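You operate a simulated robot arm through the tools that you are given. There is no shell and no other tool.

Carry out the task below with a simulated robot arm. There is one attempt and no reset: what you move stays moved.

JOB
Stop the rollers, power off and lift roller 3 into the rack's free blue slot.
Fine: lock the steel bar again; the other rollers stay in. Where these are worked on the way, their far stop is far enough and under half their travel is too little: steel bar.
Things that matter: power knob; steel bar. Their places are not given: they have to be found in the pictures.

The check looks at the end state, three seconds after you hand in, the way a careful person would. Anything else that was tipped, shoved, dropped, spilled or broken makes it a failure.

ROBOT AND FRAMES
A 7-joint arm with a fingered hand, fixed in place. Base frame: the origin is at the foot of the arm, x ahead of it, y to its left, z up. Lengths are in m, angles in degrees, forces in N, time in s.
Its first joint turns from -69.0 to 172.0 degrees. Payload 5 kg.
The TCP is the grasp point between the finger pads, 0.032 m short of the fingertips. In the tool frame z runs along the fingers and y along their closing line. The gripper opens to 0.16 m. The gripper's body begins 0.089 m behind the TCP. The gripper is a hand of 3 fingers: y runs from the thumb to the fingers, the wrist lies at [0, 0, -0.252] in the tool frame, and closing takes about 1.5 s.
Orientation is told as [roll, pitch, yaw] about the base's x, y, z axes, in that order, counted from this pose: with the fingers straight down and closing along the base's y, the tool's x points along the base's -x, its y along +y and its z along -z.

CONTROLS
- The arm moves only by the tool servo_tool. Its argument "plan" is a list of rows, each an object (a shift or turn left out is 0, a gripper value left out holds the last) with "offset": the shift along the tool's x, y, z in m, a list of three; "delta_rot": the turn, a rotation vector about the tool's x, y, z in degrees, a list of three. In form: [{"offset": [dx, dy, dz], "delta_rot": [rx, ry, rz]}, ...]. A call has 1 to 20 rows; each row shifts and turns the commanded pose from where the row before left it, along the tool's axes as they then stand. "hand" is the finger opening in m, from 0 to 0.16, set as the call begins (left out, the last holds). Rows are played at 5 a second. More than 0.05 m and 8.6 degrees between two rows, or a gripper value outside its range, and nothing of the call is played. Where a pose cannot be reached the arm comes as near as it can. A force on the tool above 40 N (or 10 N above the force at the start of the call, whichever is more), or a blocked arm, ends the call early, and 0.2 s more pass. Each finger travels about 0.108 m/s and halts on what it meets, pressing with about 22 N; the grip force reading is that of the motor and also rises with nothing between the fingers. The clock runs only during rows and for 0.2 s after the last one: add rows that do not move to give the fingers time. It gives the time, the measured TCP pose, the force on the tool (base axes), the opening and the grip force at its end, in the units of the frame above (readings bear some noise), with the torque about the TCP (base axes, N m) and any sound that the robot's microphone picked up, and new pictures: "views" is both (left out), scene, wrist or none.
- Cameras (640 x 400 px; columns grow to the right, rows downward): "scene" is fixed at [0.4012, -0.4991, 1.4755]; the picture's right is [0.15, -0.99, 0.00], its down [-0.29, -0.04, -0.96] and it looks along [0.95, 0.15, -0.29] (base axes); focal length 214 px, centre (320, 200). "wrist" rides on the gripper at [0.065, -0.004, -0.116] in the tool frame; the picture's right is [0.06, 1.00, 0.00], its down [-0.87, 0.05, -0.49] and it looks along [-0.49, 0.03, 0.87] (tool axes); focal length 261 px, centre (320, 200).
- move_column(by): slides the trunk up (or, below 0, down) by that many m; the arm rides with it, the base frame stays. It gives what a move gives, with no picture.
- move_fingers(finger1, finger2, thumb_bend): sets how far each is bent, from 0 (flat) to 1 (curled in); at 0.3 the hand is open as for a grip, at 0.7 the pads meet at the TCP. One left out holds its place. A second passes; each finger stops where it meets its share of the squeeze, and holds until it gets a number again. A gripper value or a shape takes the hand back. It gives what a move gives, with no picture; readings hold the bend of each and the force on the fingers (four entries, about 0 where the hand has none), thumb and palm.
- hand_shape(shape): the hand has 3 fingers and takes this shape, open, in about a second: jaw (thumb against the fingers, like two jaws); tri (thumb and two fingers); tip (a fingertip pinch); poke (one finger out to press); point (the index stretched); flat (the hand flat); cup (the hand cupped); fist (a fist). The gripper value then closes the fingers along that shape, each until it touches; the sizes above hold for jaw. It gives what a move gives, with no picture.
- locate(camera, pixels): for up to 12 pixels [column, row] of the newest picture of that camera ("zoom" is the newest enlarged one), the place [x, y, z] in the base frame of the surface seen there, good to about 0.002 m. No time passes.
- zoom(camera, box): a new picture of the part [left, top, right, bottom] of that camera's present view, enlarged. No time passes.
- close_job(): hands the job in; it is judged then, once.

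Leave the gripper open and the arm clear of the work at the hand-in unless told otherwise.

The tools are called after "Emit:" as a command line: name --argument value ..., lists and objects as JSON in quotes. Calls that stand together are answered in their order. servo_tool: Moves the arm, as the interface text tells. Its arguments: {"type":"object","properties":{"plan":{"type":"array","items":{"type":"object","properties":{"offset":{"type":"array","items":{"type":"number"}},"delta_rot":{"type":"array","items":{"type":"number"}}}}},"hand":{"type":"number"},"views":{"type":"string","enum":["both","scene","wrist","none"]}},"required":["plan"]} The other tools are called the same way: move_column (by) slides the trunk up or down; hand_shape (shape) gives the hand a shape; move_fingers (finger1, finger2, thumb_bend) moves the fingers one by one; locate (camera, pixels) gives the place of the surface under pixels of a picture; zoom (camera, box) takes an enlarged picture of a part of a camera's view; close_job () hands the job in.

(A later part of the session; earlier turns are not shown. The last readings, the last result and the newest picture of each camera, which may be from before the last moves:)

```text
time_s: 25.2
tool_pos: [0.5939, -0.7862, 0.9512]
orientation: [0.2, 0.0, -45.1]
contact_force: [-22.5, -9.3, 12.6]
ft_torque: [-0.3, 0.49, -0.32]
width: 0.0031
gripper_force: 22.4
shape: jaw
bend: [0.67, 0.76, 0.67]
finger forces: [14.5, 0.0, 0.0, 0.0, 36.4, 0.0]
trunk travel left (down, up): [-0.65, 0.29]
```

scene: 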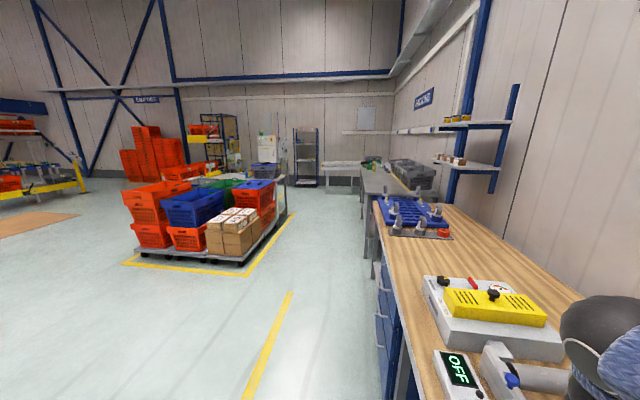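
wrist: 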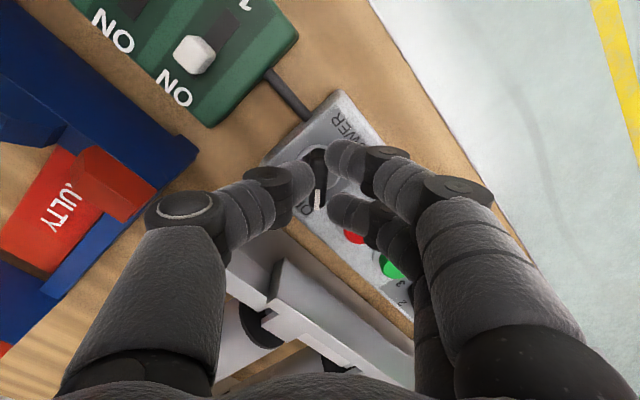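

The torque rose (-0.32 Nm): the knob is at its stop. I open just to 0.04 and lift off.

Emit:
servo_tool --hand 0.04 --plan '[{"offset": [0, 0, 0]}, {"offset": [0, 0, 0]}, {"offset": [0, 0, 0]}, {"offset": [0, 0, -0.02]}, {"offset": [0, 0, -0.04]}, {"offset": [0, 0, -0.04]}, {"offset": [0, 0, -0.04]}, {"offset": [0, 0, 0]}]' --views "both"

Emit:
zoom --camera "wrist" --box '[250, 50, 450, 200]'

Emit:
zoom --camera "scene" --box '[420, 260, 640, 400]'

```text
time_s: 27.0
tool_pos: [0.595, -0.7854, 1.0891]
orientation: [-0.1, 0.1, -45.1]
contact_force: [-0.1, 0.5, 0.0]
ft_torque: [0.0, -0.01, 0.0]
width: 0.0394
gripper_force: 0.0
shape: jaw
bend: [0.73, 0.73, 0.7]
finger forces: [0.0, 0.0, 0.1, 0.1, 0.1, 0.0]
trunk travel left (down, up): [-0.65, 0.29]
```

scene: 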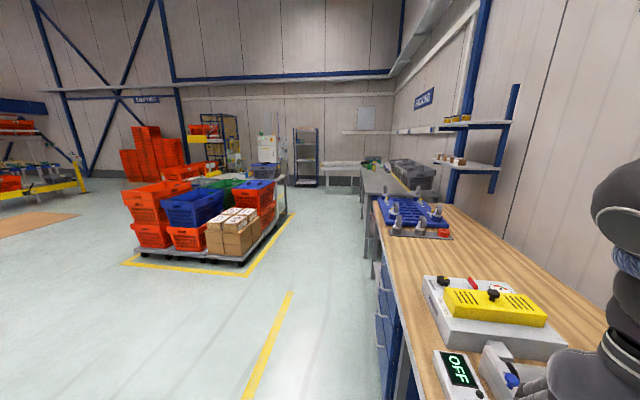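
wrist: 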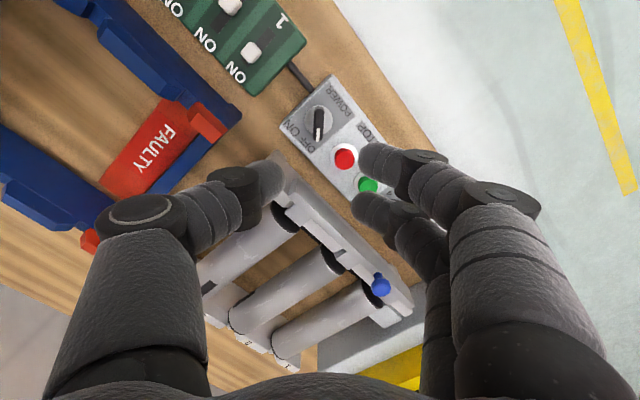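

```text
2.67 times, centred on (350, 125) of wrist
```

zoom: 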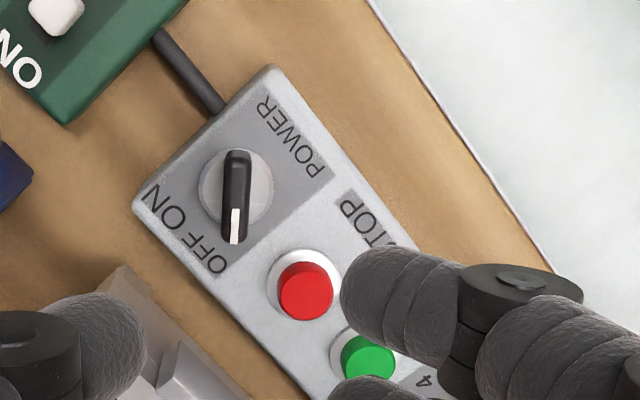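

```text
2.86 times, centred on (530, 330) of scene
```

zoom: 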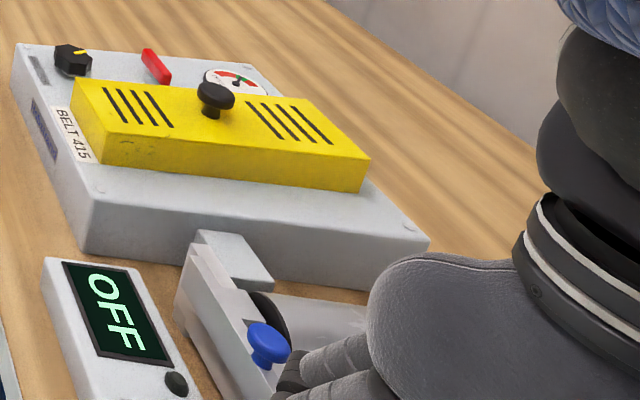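

Power is OFF (knob on OFF, lamp out, display OFF). Next is the steel bar. I turn back to yaw -90, close the fingers, and move above the blue knob's far side (about [0.80,-0.85,1.10]), which also tests the reach.

Emit:
servo_tool --hand 0.0 --plan '[{"delta_rot": [0, 0, 7.5]}, {"delta_rot": [0, 0, 7.5]}, {"delta_rot": [0, 0, 7.5]}, {"delta_rot": [0, 0, 7.5]}, {"delta_rot": [0, 0, 7.5]}, {"delta_rot": [0, 0, 7.5]}, {"offset": [-0.013, 0.041, -0.002]}, {"offset": [-0.013, 0.041, -0.002]}, {"offset": [-0.013, 0.041, -0.002]}, {"offset": [-0.013, 0.041, -0.002]}, {"offset": [-0.013, 0.041, -0.002]}, {"offset": [0, 0, 0]}, {"offset": [0, 0, 0]}]' --views "both"

```text
time_s: 29.8
tool_pos: [0.802, -0.8499, 1.0988]
orientation: [-0.1, 0.1, -90.0]
contact_force: [1.5, 0.7, -0.3]
ft_torque: [-0.02, 0.03, 0.02]
width: 0.0
gripper_force: 21.8
shape: jaw
bend: [0.65, 0.65, 0.67]
finger forces: [0.0, 0.0, 0.0, 0.1, 0.0, 0.0]
trunk travel left (down, up): [-0.65, 0.29]
```

scene: 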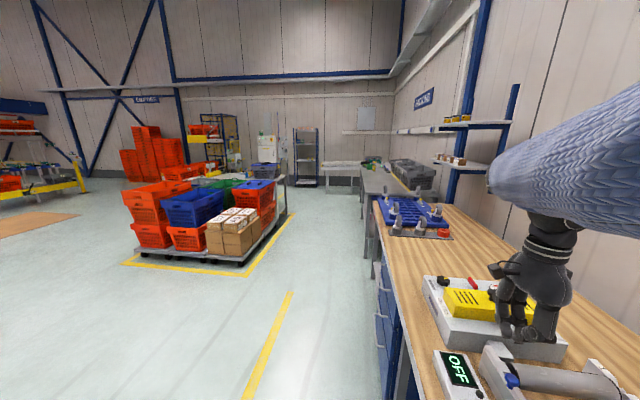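
wrist: 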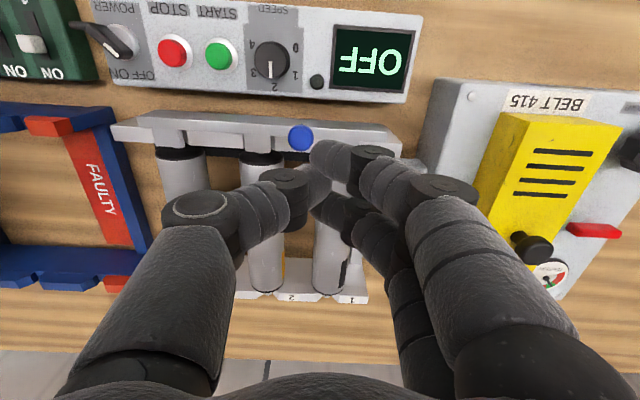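

The arm reaches here with no trouble. I zoom on the hand in the scene view and on the bar in the wrist view.

Emit:
zoom --camera "scene" --box '[460, 230, 640, 400]'

Emit:
zoom --camera "wrist" --box '[100, 95, 440, 200]'

Emit:
locate --camera "wrist" --pixels '[[300, 138], [295, 143], [305, 135], [350, 130], [385, 130], [395, 135], [400, 150], [410, 170], [130, 130], [113, 125], [300, 127], [310, 140]]'

```text
2.35 times, centred on (550, 315) of scene
```

zoom: 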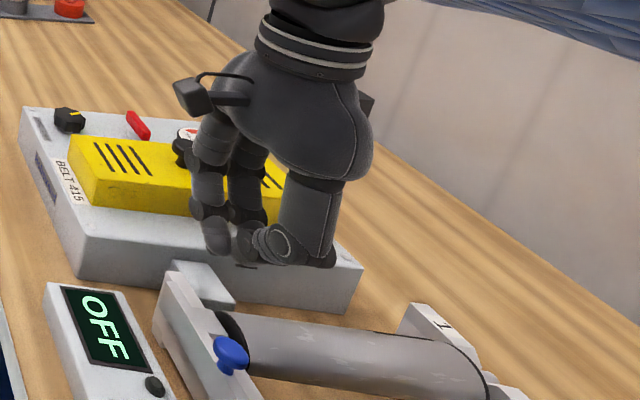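

```text
1.88 times, centred on (270, 148) of wrist
```

zoom: 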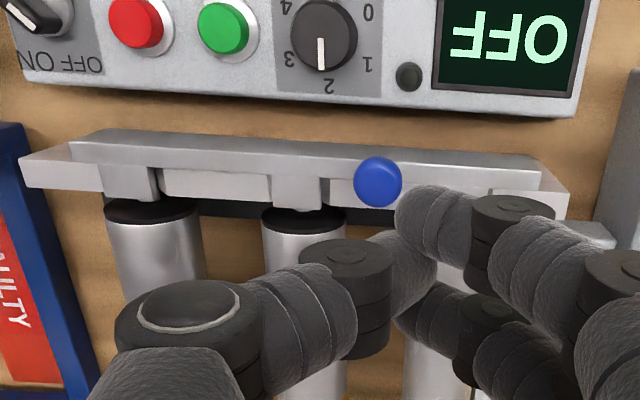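

```text
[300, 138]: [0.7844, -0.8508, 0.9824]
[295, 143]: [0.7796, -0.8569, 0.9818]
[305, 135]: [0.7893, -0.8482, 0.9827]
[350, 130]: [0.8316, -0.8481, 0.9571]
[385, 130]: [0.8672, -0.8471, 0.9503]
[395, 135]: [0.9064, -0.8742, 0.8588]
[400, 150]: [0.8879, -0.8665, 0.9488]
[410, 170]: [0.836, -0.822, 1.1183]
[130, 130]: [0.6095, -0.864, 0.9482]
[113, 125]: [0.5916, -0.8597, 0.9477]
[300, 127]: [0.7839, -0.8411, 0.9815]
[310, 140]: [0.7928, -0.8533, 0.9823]
```

The blue knob's head is centred at (0.7845,-0.849), top z≈0.9825, radius ≈0.011; the bar's top is at 0.958. I go to x≈0.826 beyond it and descend so that the closed fingertips are at z≈0.965, right of the knob.

Emit:
servo_tool --plan '[{"offset": [0, 0.024, 0]}, {"offset": [0, 0, 0.04]}, {"offset": [0, 0, 0.04]}, {"offset": [0, 0, 0.01]}, {"offset": [0, 0, 0.01]}, {"offset": [0, 0, 0]}]' --views "both"

Emit:
zoom --camera "scene" --box '[460, 280, 640, 400]'

```text
time_s: 31.2
tool_pos: [0.8241, -0.8496, 0.999]
orientation: [0.1, 0.0, -90.0]
contact_force: [-0.1, -0.7, 1.5]
ft_torque: [-0.03, -0.02, -0.03]
width: 0.0
gripper_force: 21.6
shape: jaw
bend: [0.65, 0.65, 0.67]
finger forces: [0.0, 0.0, 0.0, 0.0, 0.0, 0.1]
trunk travel left (down, up): [-0.65, 0.29]
```

scene: 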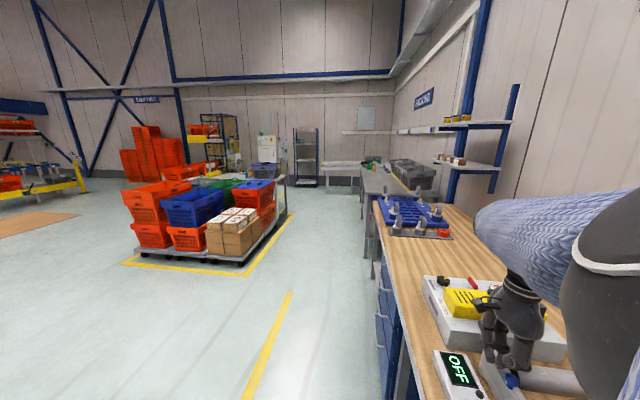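
wrist: 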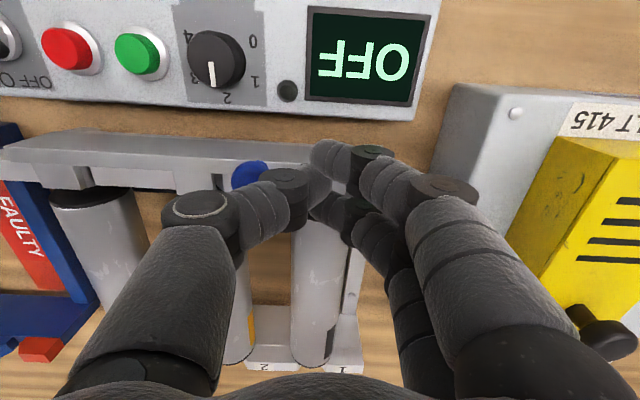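

```text
3.33 times, centred on (550, 340) of scene
```

zoom: 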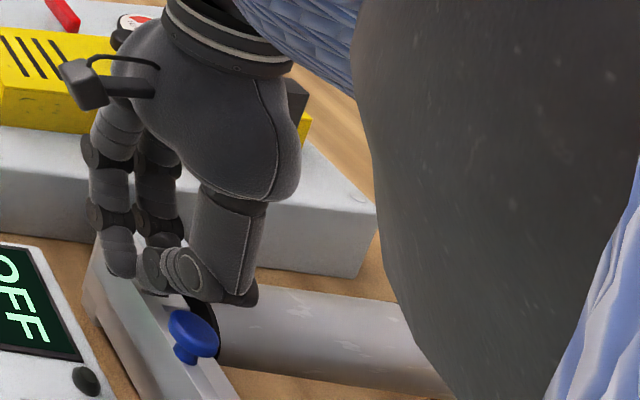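

The thumb's last link lies flat across, so pushing with it is awkward. Instead I take the knob between the fingers: lift, centre over the knob at x≈0.7845, and open to 0.06.

Emit:
servo_tool --hand 0.06 --plan '[{"offset": [0, 0, -0.04]}, {"offset": [0, 0, -0.04]}, {"offset": [0, -0.02, 0]}, {"offset": [0, -0.0195, 0]}, {"offset": [0, 0, 0]}, {"offset": [0, 0, 0]}]' --views "both"

Emit:
zoom --camera "scene" --box '[460, 260, 640, 400]'

```text
time_s: 32.6
tool_pos: [0.7837, -0.8506, 1.0797]
orientation: [-0.1, 0.1, -90.1]
contact_force: [-0.5, -0.4, 0.8]
ft_torque: [-0.01, -0.06, -0.03]
width: 0.0597
gripper_force: 0.1
shape: jaw
bend: [0.73, 0.73, 0.7]
finger forces: [0.0, 0.0, 0.0, 0.0, 0.0, 0.0]
trunk travel left (down, up): [-0.65, 0.29]
```

scene: 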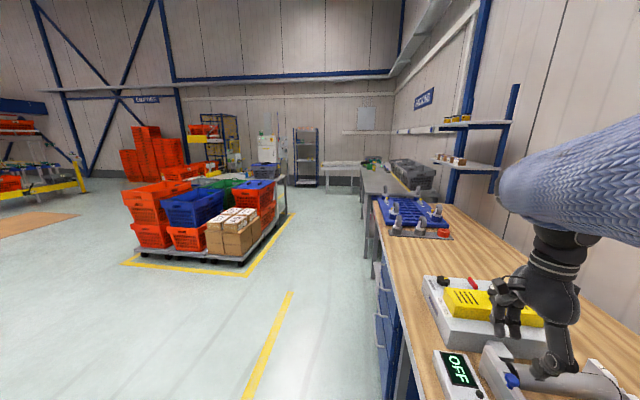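
wrist: 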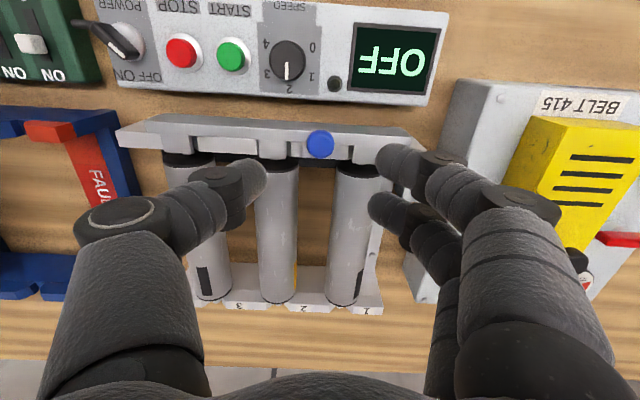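

```text
2.86 times, centred on (550, 330) of scene
```

zoom: 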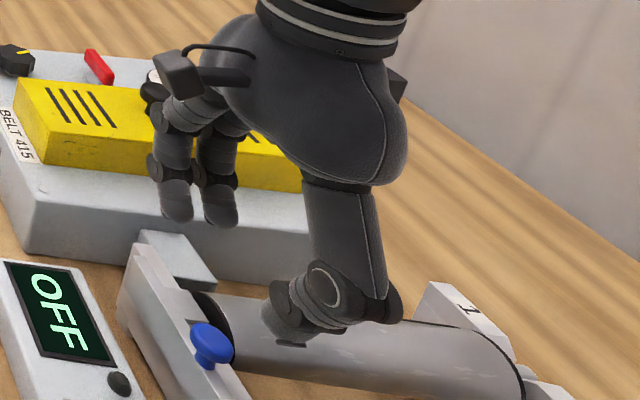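

I measure the heights of the fingertips and thumb in this zoom to know the clearances.

Emit:
locate --camera "zoom" --pixels '[[290, 343], [275, 335], [320, 330], [385, 315], [340, 285], [268, 300], [180, 218], [225, 223], [165, 200], [235, 215], [205, 345], [350, 330]]'

```text
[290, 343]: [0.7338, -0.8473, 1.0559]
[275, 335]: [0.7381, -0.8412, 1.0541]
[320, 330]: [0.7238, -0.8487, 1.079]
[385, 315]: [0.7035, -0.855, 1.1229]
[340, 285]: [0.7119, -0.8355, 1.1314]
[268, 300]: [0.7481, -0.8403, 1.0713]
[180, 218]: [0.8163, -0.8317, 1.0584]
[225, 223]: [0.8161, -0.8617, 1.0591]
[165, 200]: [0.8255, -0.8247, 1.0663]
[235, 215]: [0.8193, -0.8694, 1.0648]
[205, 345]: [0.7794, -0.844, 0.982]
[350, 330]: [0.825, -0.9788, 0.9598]
```

Tips are about 0.027 m below the TCP and straddle the knob evenly; the knob is centred under the grasp point. I descend to TCP z≈0.993.

Emit:
servo_tool --plan '[{"offset": [0, 0, 0.03]}, {"offset": [0, 0, 0.03]}, {"offset": [0, 0, 0.015]}, {"offset": [0, 0, 0.006]}, {"offset": [0, 0, 0.005]}, {"offset": [0, 0, 0]}]' --views "wrist"

Emit:
zoom --camera "scene" --box '[460, 280, 640, 400]'

```text
time_s: 34.0
tool_pos: [0.7866, -0.8501, 0.9929]
orientation: [0.0, 0.1, -90.0]
contact_force: [-1.0, 0.4, 0.0]
ft_torque: [-0.01, 0.01, 0.01]
width: 0.0599
gripper_force: 0.0
shape: jaw
bend: [0.73, 0.73, 0.7]
finger forces: [0.0, 0.0, 0.0, 0.1, 0.0, 0.1]
trunk travel left (down, up): [-0.65, 0.29]
```

wrist: 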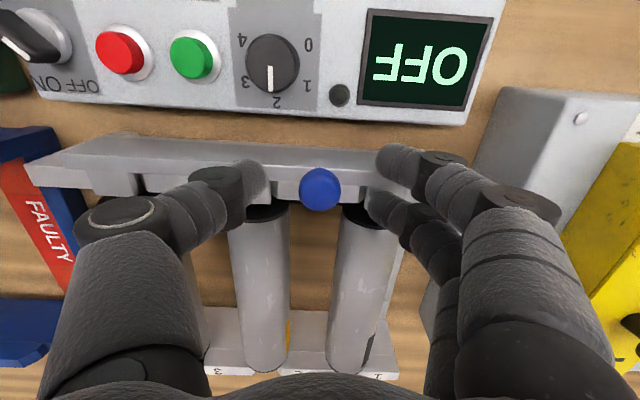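

```text
3.33 times, centred on (550, 340) of scene
```

zoom: 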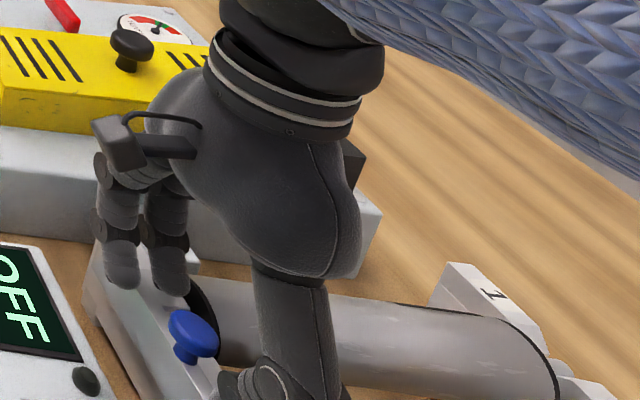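

The fingers straddle the blue knob. I close on it.

Emit:
servo_tool --hand 0.0 --plan '[{"offset": [0, 0, 0]}, {"offset": [0, 0, 0]}, {"offset": [0, 0, 0]}, {"offset": [0, 0, 0]}]' --views "wrist"

```text
time_s: 35.0
tool_pos: [0.7847, -0.8507, 0.9929]
orientation: [-0.1, 0.1, -90.0]
contact_force: [-1.9, 2.7, -5.2]
ft_torque: [0.05, 0.06, -0.01]
width: 0.0103
gripper_force: 22.4
shape: jaw
bend: [0.7, 0.71, 0.7]
finger forces: [8.1, 9.1, 0.1, 0.0, 19.9, 0.0]
trunk travel left (down, up): [-0.65, 0.29]
```

wrist: 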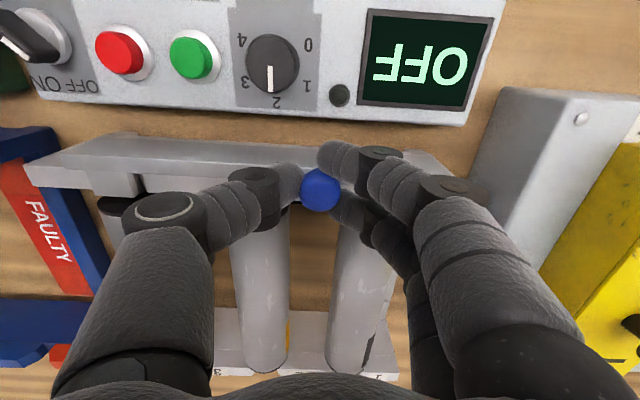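

The knob is held evenly (8, 9 and 20 N). I slide it towards -x (tool -y) by 0.02 in small steps.

Emit:
servo_tool --plan '[{"offset": [0, -0.005, 0]}, {"offset": [0, -0.005, 0]}, {"offset": [0, -0.005, 0]}, {"offset": [0, -0.005, 0]}, {"offset": [0, 0, 0]}]' --views "wrist"

```text
time_s: 36.2
tool_pos: [0.7655, -0.8505, 0.993]
orientation: [-0.2, 0.1, -90.0]
contact_force: [0.7, 6.5, -9.0]
ft_torque: [0.09, -0.01, -0.04]
width: 0.0095
gripper_force: 22.3
shape: jaw
bend: [0.69, 0.71, 0.7]
finger forces: [11.2, 10.4, 0.1, 0.0, 20.2, 0.1]
trunk travel left (down, up): [-0.65, 0.29]
```

wrist: 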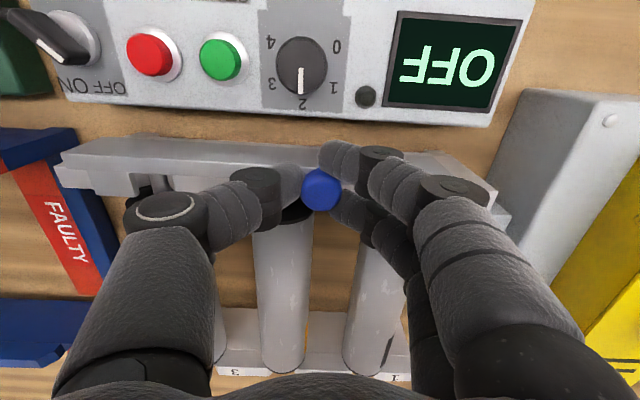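

The bar slides easily (0.019 m so far). I continue in 4 mm steps until the stop is felt.

Emit:
servo_tool --plan '[{"offset": [0, -0.004, 0]}, {"offset": [0, -0.004, 0]}, {"offset": [0, -0.003, 0]}, {"offset": [0, -0.003, 0]}, {"offset": [0, 0, 0]}]' --views "wrist"

```text
time_s: 37.4
tool_pos: [0.7512, -0.851, 0.9935]
orientation: [-0.2, 0.0, -90.0]
contact_force: [-2.4, 9.2, -9.5]
ft_torque: [0.14, 0.05, -0.04]
width: 0.0097
gripper_force: 21.7
shape: jaw
bend: [0.69, 0.71, 0.7]
finger forces: [11.6, 9.4, 0.0, 0.0, 21.5, 0.0]
trunk travel left (down, up): [-0.65, 0.29]
```

wrist: 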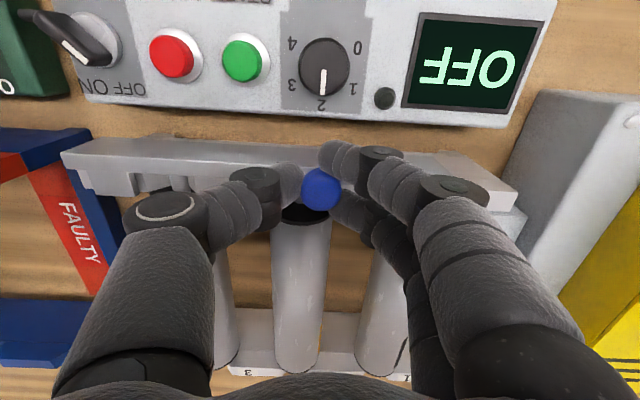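

Moved 0.033 m in total without meeting a stop; the tab is clear of the notch. I continue in 2–3 mm steps to find the far stop.

Emit:
servo_tool --plan '[{"offset": [0, -0.003, 0]}, {"offset": [0, -0.003, 0]}, {"offset": [0, -0.002, 0]}, {"offset": [0, -0.002, 0]}, {"offset": [0, -0.002, 0]}, {"offset": [0, 0, 0]}]' --views "both"

Emit:
zoom --camera "wrist" --box '[40, 110, 300, 270]'

```text
time_s: 38.8
tool_pos: [0.7418, -0.851, 0.9929]
orientation: [-0.2, 0.2, -89.8]
contact_force: [22.4, 5.0, -6.1]
ft_torque: [0.15, -0.4, 0.03]
width: 0.0083
gripper_force: 21.7
shape: jaw
bend: [0.69, 0.7, 0.71]
finger forces: [15.8, 16.5, 0.1, 0.0, 8.3, 0.0]
trunk travel left (down, up): [-0.65, 0.29]
```

scene: 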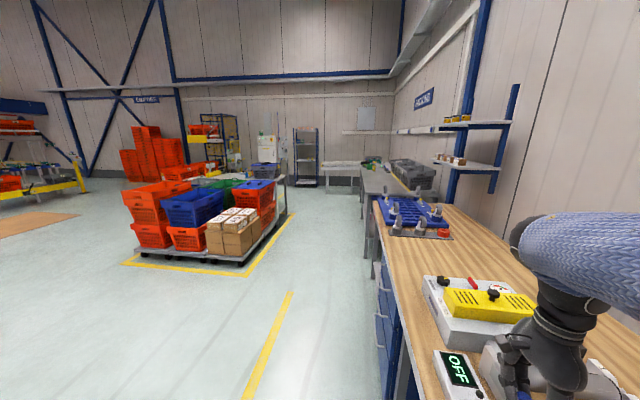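
wrist: 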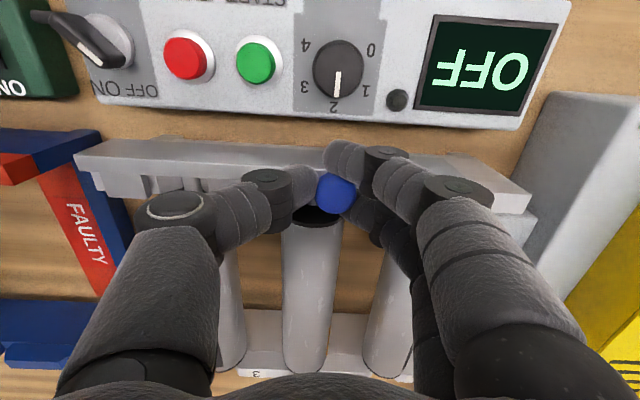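

```text
2.46 times, centred on (170, 190) of wrist
```

zoom: 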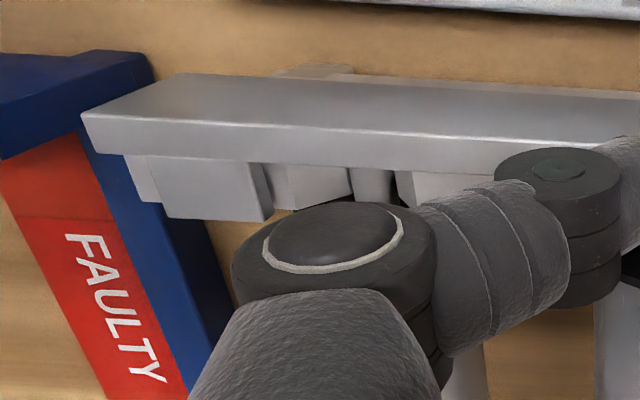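

The force in x rose to 22 N: the far stop is reached (about 0.04 m of travel). In the zoom the shaft of roller 3 lies free in its notch. I release the knob and lift.

Emit:
servo_tool --hand 0.06 --plan '[{"offset": [0, 0.002, 0]}, {"offset": [0, 0.001, 0]}, {"offset": [0, 0, 0]}, {"offset": [0, 0, -0.03]}, {"offset": [0, 0, -0.04]}, {"offset": [0, 0, -0.04]}, {"offset": [0, 0, -0.04]}, {"offset": [0.04, 0, 0]}, {"offset": [0.04, -0.03, 0]}, {"offset": [0, -0.03, 0]}, {"offset": [0, 0, 0]}]' --views "wrist"

Emit:
zoom --camera "wrist" --box '[220, 120, 460, 310]'

```text
time_s: 41.2
tool_pos: [0.6828, -0.7689, 1.1444]
orientation: [0.0, 0.1, -90.0]
contact_force: [-0.4, 0.0, -0.8]
ft_torque: [-0.02, -0.02, -0.02]
width: 0.0598
gripper_force: 0.0
shape: jaw
bend: [0.73, 0.73, 0.7]
finger forces: [0.0, 0.0, 0.0, 0.1, 0.1, 0.1]
trunk travel left (down, up): [-0.65, 0.29]
```

wrist: 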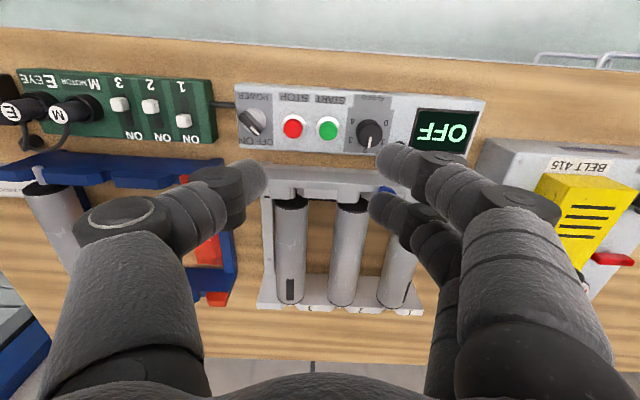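

```text
2.11 times, centred on (340, 215) of wrist
```

zoom: 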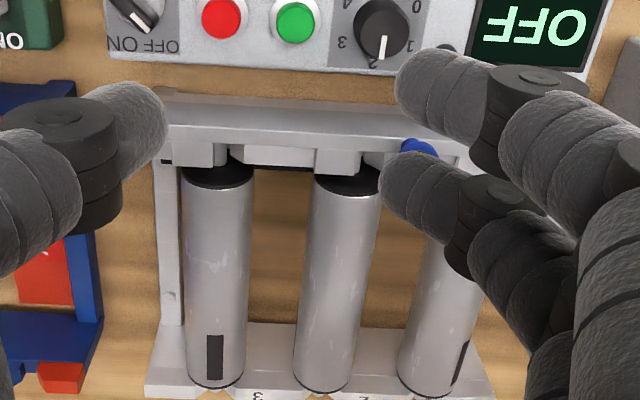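

I check closely whether the bar stayed: zoom on roller 3's shaft end and the bar.

Emit:
zoom --camera "wrist" --box '[255, 155, 415, 225]'

Emit:
locate --camera "zoom" --pixels '[[525, 130], [120, 125], [150, 155], [50, 60], [80, 125]]'

```text
4.00 times, centred on (335, 190) of wrist
```

zoom: 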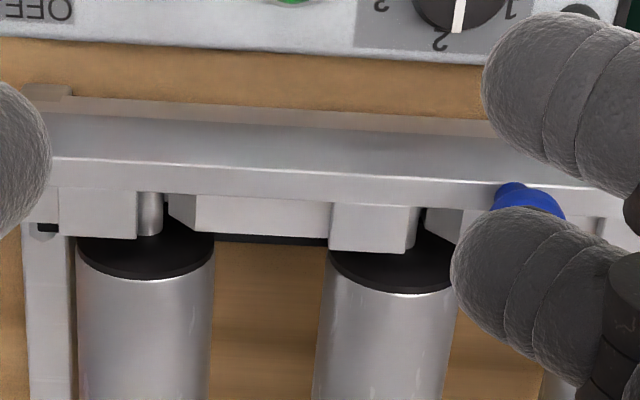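

```text
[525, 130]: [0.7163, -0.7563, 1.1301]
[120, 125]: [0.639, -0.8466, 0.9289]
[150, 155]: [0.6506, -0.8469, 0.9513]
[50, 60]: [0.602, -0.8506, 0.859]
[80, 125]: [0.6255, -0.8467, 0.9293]
```

Emit:
locate --camera "zoom" --pixels '[[132, 215], [65, 215], [150, 212], [160, 215], [175, 215], [335, 225], [400, 225], [412, 225], [55, 175], [100, 170], [525, 200], [40, 210]]'

```text
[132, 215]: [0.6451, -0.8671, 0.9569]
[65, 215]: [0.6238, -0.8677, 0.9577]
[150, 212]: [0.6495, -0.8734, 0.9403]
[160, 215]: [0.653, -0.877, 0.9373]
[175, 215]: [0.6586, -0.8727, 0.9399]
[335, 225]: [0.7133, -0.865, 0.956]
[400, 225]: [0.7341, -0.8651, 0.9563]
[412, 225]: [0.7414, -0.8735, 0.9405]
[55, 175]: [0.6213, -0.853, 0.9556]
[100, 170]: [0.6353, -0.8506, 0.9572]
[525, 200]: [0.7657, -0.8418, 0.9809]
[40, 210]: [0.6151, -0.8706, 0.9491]
```

The tab over roller 3 spans now x 0.622–0.646 and so still covers part of the shaft (0.6425–0.6545): the bar was dragged back by ~0.025 m when the fingers opened (the stem was probably wedged between two fingers). I go back and push it with one open finger only: TCP at (0.776,-0.834).

Emit:
servo_tool --plan '[{"offset": [-0.022, 0.031, 0]}, {"offset": [-0.022, 0.031, 0]}, {"offset": [-0.021, 0.031, 0]}, {"offset": [0, 0, 0.04]}, {"offset": [0, 0, 0.03]}, {"offset": [0, 0, 0]}]' --views "wrist"

Emit:
locate --camera "wrist" --pixels '[[311, 155]]'

```text
time_s: 42.6
tool_pos: [0.7752, -0.8347, 1.0737]
orientation: [0.1, 0.1, -90.0]
contact_force: [-0.5, 0.4, 0.0]
ft_torque: [0.02, 0.0, 0.02]
width: 0.0597
gripper_force: 0.1
shape: jaw
bend: [0.73, 0.73, 0.7]
finger forces: [0.0, 0.0, 0.0, 0.0, 0.0, 0.1]
trunk travel left (down, up): [-0.65, 0.29]
```

wrist: 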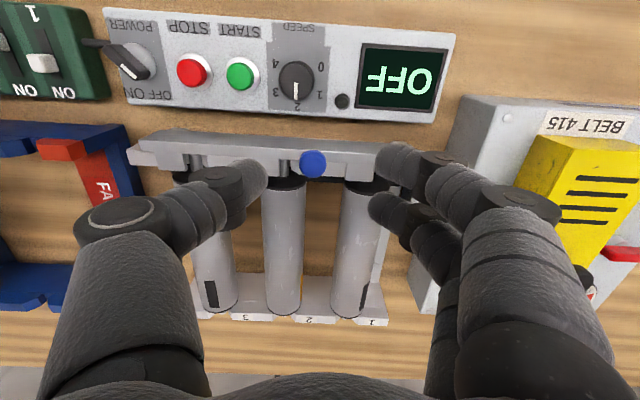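

```text
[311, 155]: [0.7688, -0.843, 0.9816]
```

The knob is at x≈0.769, between thumb and fingers. I descend to TCP z≈0.993.

Emit:
servo_tool --plan '[{"offset": [0, 0, 0.03]}, {"offset": [0, 0, 0.03]}, {"offset": [0, 0, 0.014]}, {"offset": [0, 0, 0.007]}, {"offset": [0, 0, 0]}]' --views "wrist"

```text
time_s: 43.8
tool_pos: [0.7745, -0.8357, 0.992]
orientation: [0.0, 0.0, -90.0]
contact_force: [-0.1, 0.7, -1.0]
ft_torque: [0.04, -0.02, -0.02]
width: 0.06
gripper_force: 0.0
shape: jaw
bend: [0.73, 0.73, 0.7]
finger forces: [0.0, 0.0, 0.0, 0.0, 0.1, 0.1]
trunk travel left (down, up): [-0.65, 0.29]
```

wrist: 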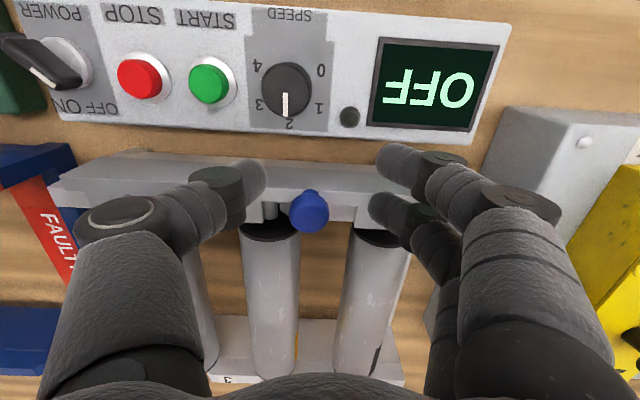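

The lower finger (375,205) is in line with the knob. I push towards -x: 0.04 m first, then small steps until the stop is felt.

Emit:
servo_tool --plan '[{"offset": [0, -0.01, 0]}, {"offset": [0, -0.01, 0]}, {"offset": [0, -0.01, 0]}, {"offset": [0, -0.006, 0]}, {"offset": [0, -0.004, 0]}, {"offset": [0, -0.003, 0]}, {"offset": [0, -0.003, 0]}, {"offset": [0, -0.003, 0]}, {"offset": [0, 0, 0]}]' --views "wrist"

```text
time_s: 45.8
tool_pos: [0.7258, -0.8352, 0.9931]
orientation: [0.0, -0.1, -89.9]
contact_force: [2.6, -1.2, 0.6]
ft_torque: [-0.03, -0.06, 0.03]
width: 0.0618
gripper_force: 0.1
shape: jaw
bend: [0.73, 0.73, 0.7]
finger forces: [0.0, 2.6, 0.0, 0.1, 0.0, 0.0]
trunk travel left (down, up): [-0.65, 0.29]
```

wrist: 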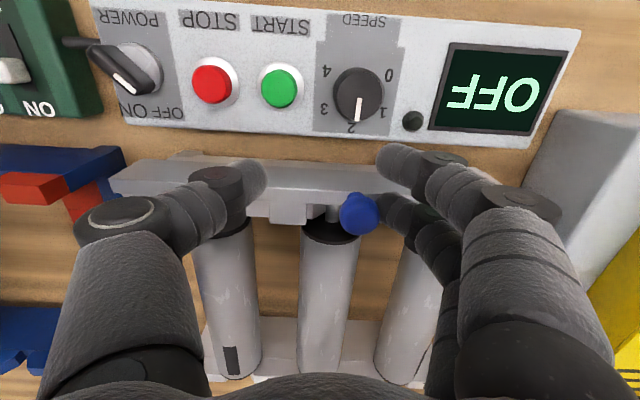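

Finger 2 pushes the knob with 2.6 N and the bar follows. I continue in 3 mm steps to the stop.

Emit:
servo_tool --plan '[{"offset": [0, -0.003, 0]}, {"offset": [0, -0.003, 0]}, {"offset": [0, -0.003, 0]}, {"offset": [0, -0.002, 0]}, {"offset": [0, -0.002, 0]}, {"offset": [0, 0, 0]}]' --views "wrist"

```text
time_s: 47.2
tool_pos: [0.7141, -0.8353, 0.9918]
orientation: [0.1, 0.1, -89.9]
contact_force: [10.7, 1.3, 2.0]
ft_torque: [0.0, -0.24, 0.16]
width: 0.0676
gripper_force: 0.1
shape: jaw
bend: [0.73, 0.71, 0.7]
finger forces: [0.0, 8.2, 0.1, 0.0, 0.0, 0.0]
trunk travel left (down, up): [-0.65, 0.29]
```

wrist: 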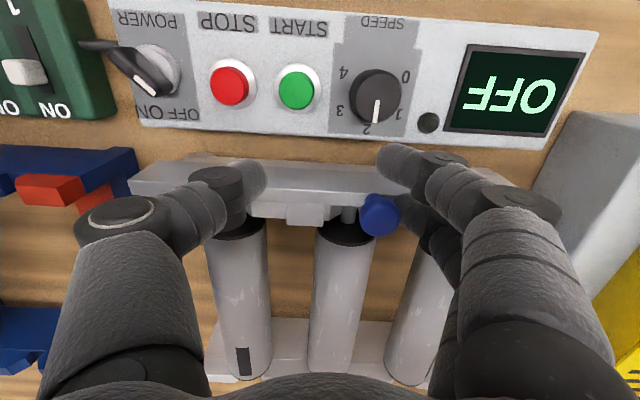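

Emit:
locate --camera "wrist" --pixels '[[378, 212], [285, 212], [322, 214], [348, 214], [300, 213]]'

Emit:
zoom --camera "wrist" --box '[240, 150, 440, 275]'

```text
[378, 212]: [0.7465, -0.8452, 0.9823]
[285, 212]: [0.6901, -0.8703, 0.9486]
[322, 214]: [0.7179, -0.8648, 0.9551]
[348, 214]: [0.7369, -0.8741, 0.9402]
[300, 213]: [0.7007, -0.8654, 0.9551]
```

```text
3.20 times, centred on (340, 212) of wrist
```

zoom: 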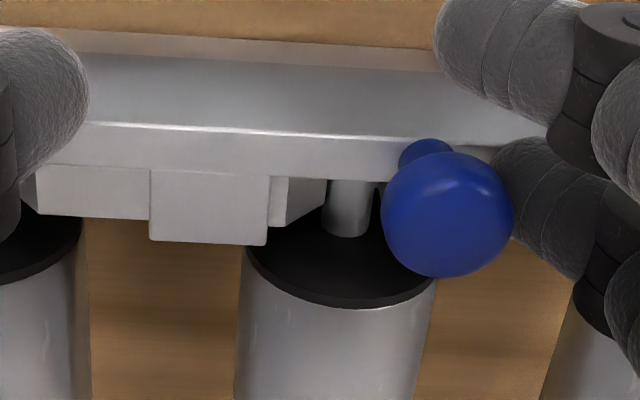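

The tab is now clear of shaft 2 by ~0.01 m, so the same holds for roller 3, and the pushing force has risen to ~10 N (stop). I press 4 mm more to be sure that it is on the stop.

Emit:
servo_tool --plan '[{"offset": [0, -0.002, 0]}, {"offset": [0, -0.002, 0]}, {"offset": [0, 0, 0]}]' --views "wrist"

Emit:
zoom --camera "wrist" --box '[240, 150, 440, 275]'

```text
time_s: 48.0
tool_pos: [0.7099, -0.8352, 0.992]
orientation: [-0.1, -0.1, -90.1]
contact_force: [12.0, 0.5, 2.1]
ft_torque: [0.02, -0.28, 0.23]
width: 0.0696
gripper_force: 0.0
shape: jaw
bend: [0.73, 0.7, 0.7]
finger forces: [0.0, 10.1, 0.1, 0.0, 0.1, 0.0]
trunk travel left (down, up): [-0.65, 0.29]
```

wrist: 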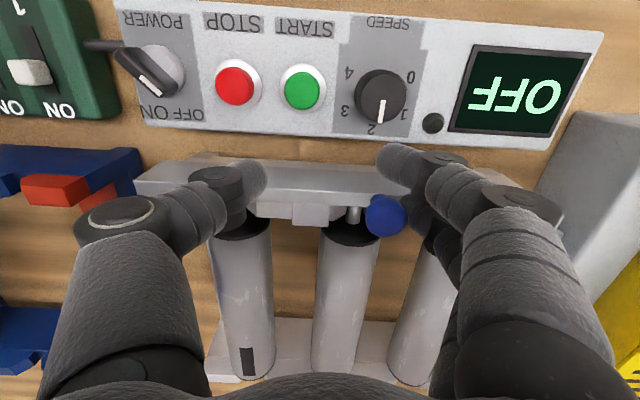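

```text
3.20 times, centred on (340, 212) of wrist
```

zoom: 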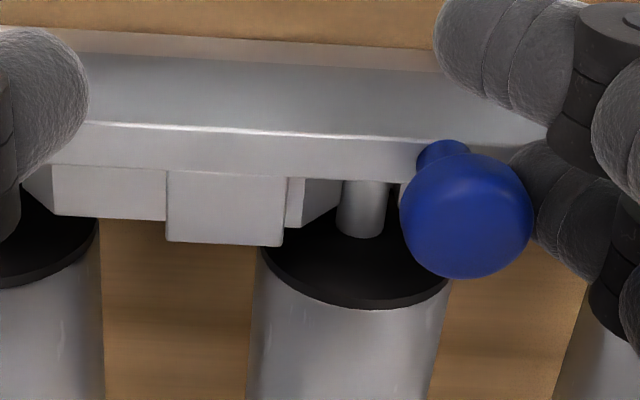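

The bar no longer moves relative to the shaft (gap constant), so it is at the far stop. I back off by 0.025 m in +x without touching the knob, then lift and check.

Emit:
servo_tool --plan '[{"offset": [0, 0.008, 0]}, {"offset": [0, 0.009, 0]}, {"offset": [0, 0.008, 0]}, {"offset": [0, 0, 0]}, {"offset": [0, 0, -0.03]}, {"offset": [0, 0, -0.04]}, {"offset": [0, 0, -0.04]}, {"offset": [0, 0, 0]}]' --views "wrist"

Emit:
zoom --camera "wrist" --box '[160, 120, 440, 240]'

```text
time_s: 49.8
tool_pos: [0.7342, -0.8371, 1.1011]
orientation: [-0.1, 0.1, -89.9]
contact_force: [-0.8, 0.5, -0.9]
ft_torque: [0.0, 0.02, 0.05]
width: 0.0599
gripper_force: 0.0
shape: jaw
bend: [0.73, 0.73, 0.7]
finger forces: [0.1, 0.0, 0.1, 0.0, 0.1, 0.0]
trunk travel left (down, up): [-0.65, 0.29]
```

wrist: 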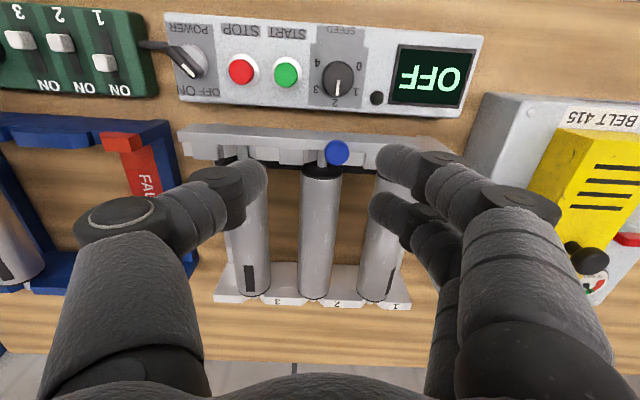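

```text
2.29 times, centred on (300, 180) of wrist
```

zoom: 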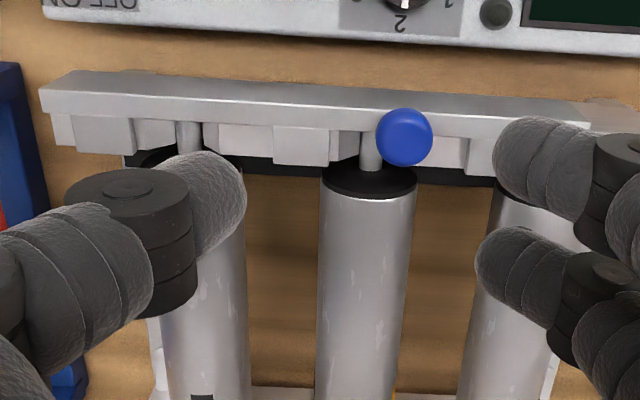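

The bar stays put and all three shafts lie free in their notches. Before lifting, I measure the rack: I move the hand over to (0.47,-0.72,1.2) and open the fingers wide to look.

Emit:
servo_tool --hand 0.16 --plan '[{"offset": [0.02, -0.04, -0.02]}, {"offset": [0.02, -0.04, -0.02]}, {"offset": [0.02, -0.04, -0.02]}, {"offset": [0.02, -0.04, -0.02]}, {"offset": [0.02, -0.04, -0.015]}, {"offset": [0.015, -0.045, 0]}, {"offset": [0, -0.04, 0]}, {"offset": [0, 0, 0]}]' --views "wrist"

Emit:
zoom --camera "wrist" --box '[200, 150, 460, 320]'

```text
time_s: 51.6
tool_pos: [0.449, -0.7196, 1.1957]
orientation: [-0.1, 0.1, -90.0]
contact_force: [0.3, -0.4, 0.3]
ft_torque: [0.01, 0.06, 0.0]
width: 0.1599
gripper_force: 0.1
shape: jaw
bend: [0.3, 0.3, 0.3]
finger forces: [0.1, 0.0, 0.0, 0.1, 0.0, 0.1]
trunk travel left (down, up): [-0.65, 0.29]
```

wrist: 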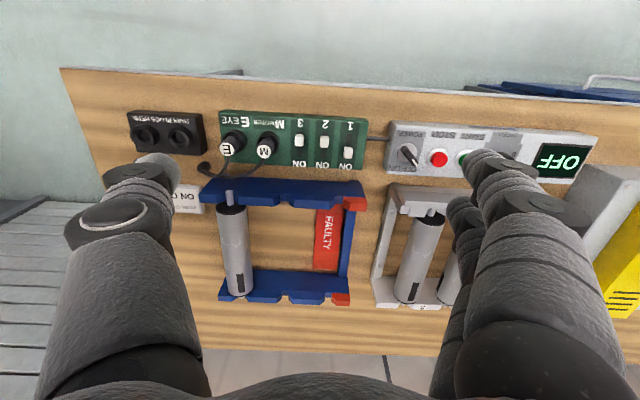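

```text
2.35 times, centred on (330, 235) of wrist
```

zoom: 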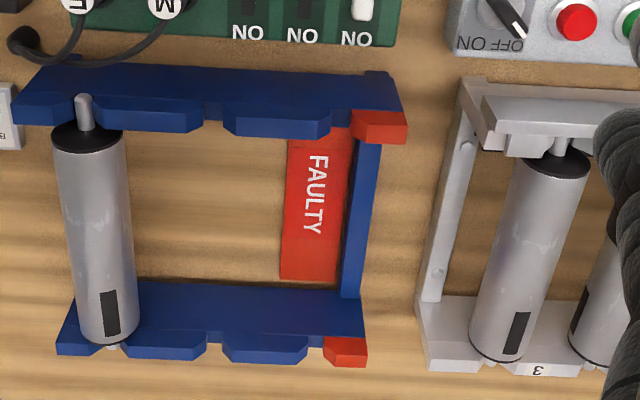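

The free blue cradle shows as the notch between the two blue blocks (zoom near rail (213,115), far rail (215,345)). I zoom further and measure.

Emit:
zoom --camera "wrist" --box '[200, 170, 300, 225]'

Emit:
locate --camera "zoom" --pixels '[[200, 150], [320, 210], [340, 210], [388, 210], [410, 210], [360, 170], [360, 150], [300, 200], [450, 215], [90, 180], [190, 130], [360, 110]]'

```text
6.40 times, centred on (250, 198) of wrist
```

zoom: 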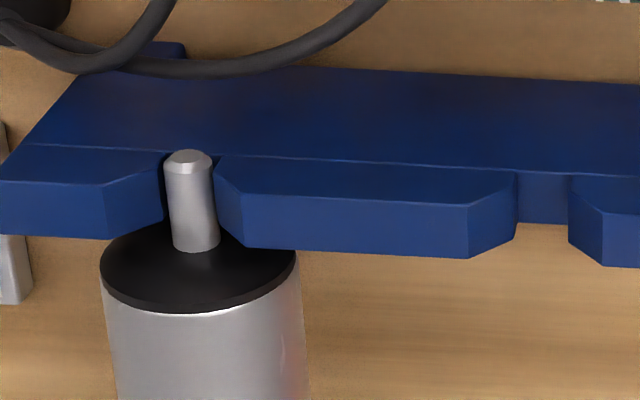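

```text
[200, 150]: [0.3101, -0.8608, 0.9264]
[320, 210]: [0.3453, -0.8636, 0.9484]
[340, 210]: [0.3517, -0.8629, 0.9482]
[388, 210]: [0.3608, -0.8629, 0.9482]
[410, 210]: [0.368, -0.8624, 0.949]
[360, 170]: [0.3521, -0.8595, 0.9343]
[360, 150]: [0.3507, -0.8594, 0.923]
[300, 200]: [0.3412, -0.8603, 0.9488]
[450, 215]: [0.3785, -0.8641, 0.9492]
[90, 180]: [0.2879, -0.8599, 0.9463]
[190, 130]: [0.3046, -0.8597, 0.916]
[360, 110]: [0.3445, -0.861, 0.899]
```

Emit:
locate --camera "zoom" --pixels '[[330, 165], [330, 180], [330, 195], [330, 205], [330, 220], [330, 235], [330, 246], [460, 245], [500, 200], [540, 200], [545, 185], [580, 220]]'

Emit:
locate --camera "zoom" --pixels '[[465, 210], [515, 180], [512, 235], [570, 185], [600, 215], [572, 240], [188, 155], [172, 200], [213, 200], [195, 245], [105, 265], [295, 265]]'

```text
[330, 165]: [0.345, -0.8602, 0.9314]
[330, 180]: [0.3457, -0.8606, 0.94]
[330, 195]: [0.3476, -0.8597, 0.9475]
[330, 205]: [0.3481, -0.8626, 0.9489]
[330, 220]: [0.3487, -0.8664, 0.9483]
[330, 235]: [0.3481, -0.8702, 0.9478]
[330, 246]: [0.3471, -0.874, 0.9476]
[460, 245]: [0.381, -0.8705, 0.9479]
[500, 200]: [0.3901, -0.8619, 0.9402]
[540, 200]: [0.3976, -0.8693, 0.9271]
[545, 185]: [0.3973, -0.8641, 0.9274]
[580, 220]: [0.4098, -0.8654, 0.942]
```

```text
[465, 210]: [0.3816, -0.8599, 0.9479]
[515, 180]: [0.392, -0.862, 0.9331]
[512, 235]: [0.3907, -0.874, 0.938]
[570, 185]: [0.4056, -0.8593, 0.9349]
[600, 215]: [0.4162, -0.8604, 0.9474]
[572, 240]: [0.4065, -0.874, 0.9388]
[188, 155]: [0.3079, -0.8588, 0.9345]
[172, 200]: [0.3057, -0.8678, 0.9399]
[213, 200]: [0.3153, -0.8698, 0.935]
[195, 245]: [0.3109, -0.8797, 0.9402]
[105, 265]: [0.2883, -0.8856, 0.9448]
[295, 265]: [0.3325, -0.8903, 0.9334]
```

The free blue notch is centred at x≈0.399 (throat 0.392–0.4056), rails at y -0.8595…-0.8745, same y as the stand's rail. Now the far rail of the rack and the stand's roller 3 ends.

Emit:
zoom --camera "wrist" --box '[210, 260, 310, 315]'

Emit:
locate --camera "zoom" --pixels '[[320, 150], [340, 180], [360, 180], [300, 180], [250, 170], [400, 170], [310, 195], [365, 195], [335, 160], [335, 210], [60, 215], [100, 235]]'

```text
6.40 times, centred on (260, 288) of wrist
```

zoom: 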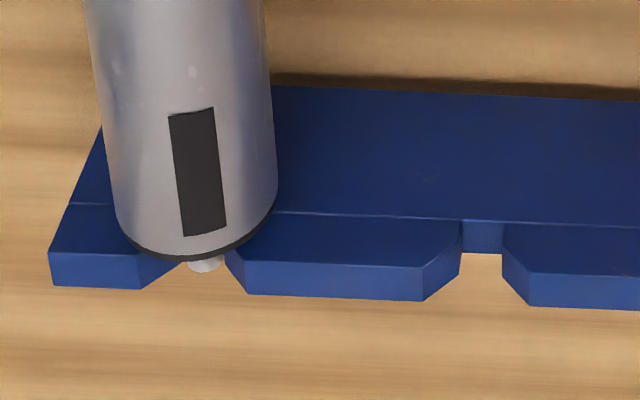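

```text
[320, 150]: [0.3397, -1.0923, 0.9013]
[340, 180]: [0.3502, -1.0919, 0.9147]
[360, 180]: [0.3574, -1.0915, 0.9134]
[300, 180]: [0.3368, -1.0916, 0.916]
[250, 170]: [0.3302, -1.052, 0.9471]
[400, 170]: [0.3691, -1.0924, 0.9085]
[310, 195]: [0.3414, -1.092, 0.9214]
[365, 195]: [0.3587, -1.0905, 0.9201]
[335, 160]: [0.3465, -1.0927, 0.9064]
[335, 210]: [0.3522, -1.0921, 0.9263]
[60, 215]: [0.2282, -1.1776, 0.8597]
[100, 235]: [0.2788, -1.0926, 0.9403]
```

Emit:
locate --camera "zoom" --pixels '[[470, 240], [495, 240], [482, 235], [462, 240], [505, 240], [425, 270], [530, 275], [205, 265], [195, 240], [150, 245], [240, 240], [480, 250]]'

Emit:
zoom --camera "wrist" --box '[380, 180, 480, 235]'

```text
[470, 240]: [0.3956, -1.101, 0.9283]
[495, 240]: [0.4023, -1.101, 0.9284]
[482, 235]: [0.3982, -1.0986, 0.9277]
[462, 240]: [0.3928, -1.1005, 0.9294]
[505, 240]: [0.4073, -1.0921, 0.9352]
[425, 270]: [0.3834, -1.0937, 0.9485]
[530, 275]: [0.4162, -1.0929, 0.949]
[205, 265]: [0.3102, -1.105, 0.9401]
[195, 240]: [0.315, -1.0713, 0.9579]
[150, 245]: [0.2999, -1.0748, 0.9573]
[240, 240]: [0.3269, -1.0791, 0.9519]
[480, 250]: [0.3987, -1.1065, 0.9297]
```

```text
6.40 times, centred on (430, 208) of wrist
```

zoom: 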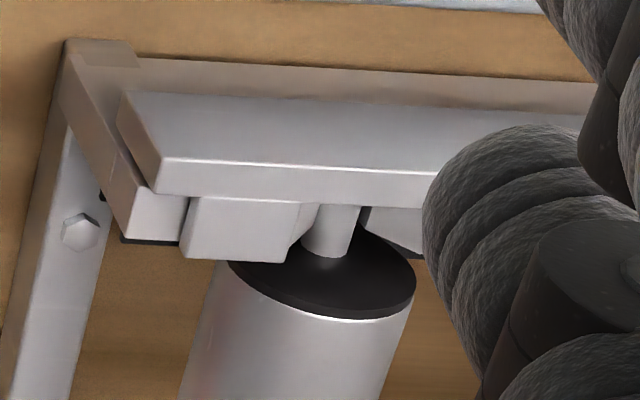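

Emit:
locate --camera "zoom" --pixels '[[328, 245], [312, 240], [350, 235], [330, 225], [230, 275], [415, 285], [325, 310], [280, 230], [190, 230], [290, 255], [150, 215], [300, 380]]'

Emit:
zoom --camera "wrist" --box '[360, 260, 460, 315]'

```text
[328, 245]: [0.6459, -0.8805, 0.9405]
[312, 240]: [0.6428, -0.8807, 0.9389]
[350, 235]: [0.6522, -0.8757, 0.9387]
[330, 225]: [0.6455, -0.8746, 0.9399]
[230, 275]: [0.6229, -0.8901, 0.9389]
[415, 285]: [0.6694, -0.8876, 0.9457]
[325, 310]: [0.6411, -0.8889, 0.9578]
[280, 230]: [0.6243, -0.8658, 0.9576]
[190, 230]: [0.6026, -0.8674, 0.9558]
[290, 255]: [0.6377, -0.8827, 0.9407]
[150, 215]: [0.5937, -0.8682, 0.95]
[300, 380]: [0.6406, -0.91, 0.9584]
```

```text
6.40 times, centred on (410, 288) of wrist
```

zoom: 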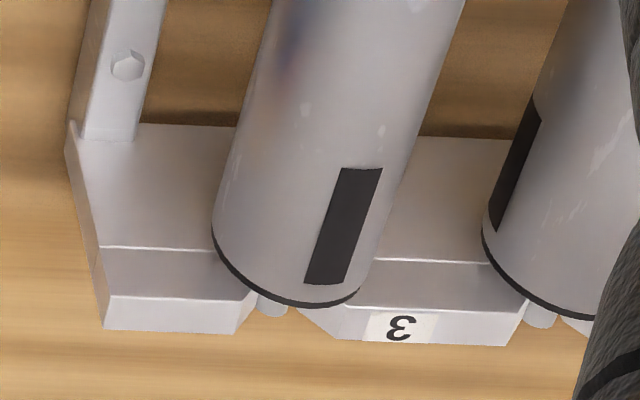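

Emit:
locate --camera "zoom" --pixels '[[270, 308], [218, 225], [370, 265], [290, 285], [240, 325], [325, 325], [100, 320], [80, 140], [300, 100], [240, 150], [405, 150], [110, 250]]'

```text
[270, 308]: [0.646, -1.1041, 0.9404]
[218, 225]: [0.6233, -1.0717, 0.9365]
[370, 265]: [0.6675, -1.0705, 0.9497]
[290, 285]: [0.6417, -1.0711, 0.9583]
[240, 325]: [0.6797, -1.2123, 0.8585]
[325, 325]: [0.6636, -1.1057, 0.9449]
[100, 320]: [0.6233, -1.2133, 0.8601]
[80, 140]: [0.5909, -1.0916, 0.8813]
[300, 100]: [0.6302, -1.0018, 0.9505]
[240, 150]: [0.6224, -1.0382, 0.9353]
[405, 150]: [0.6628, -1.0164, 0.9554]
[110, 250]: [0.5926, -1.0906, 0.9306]
```

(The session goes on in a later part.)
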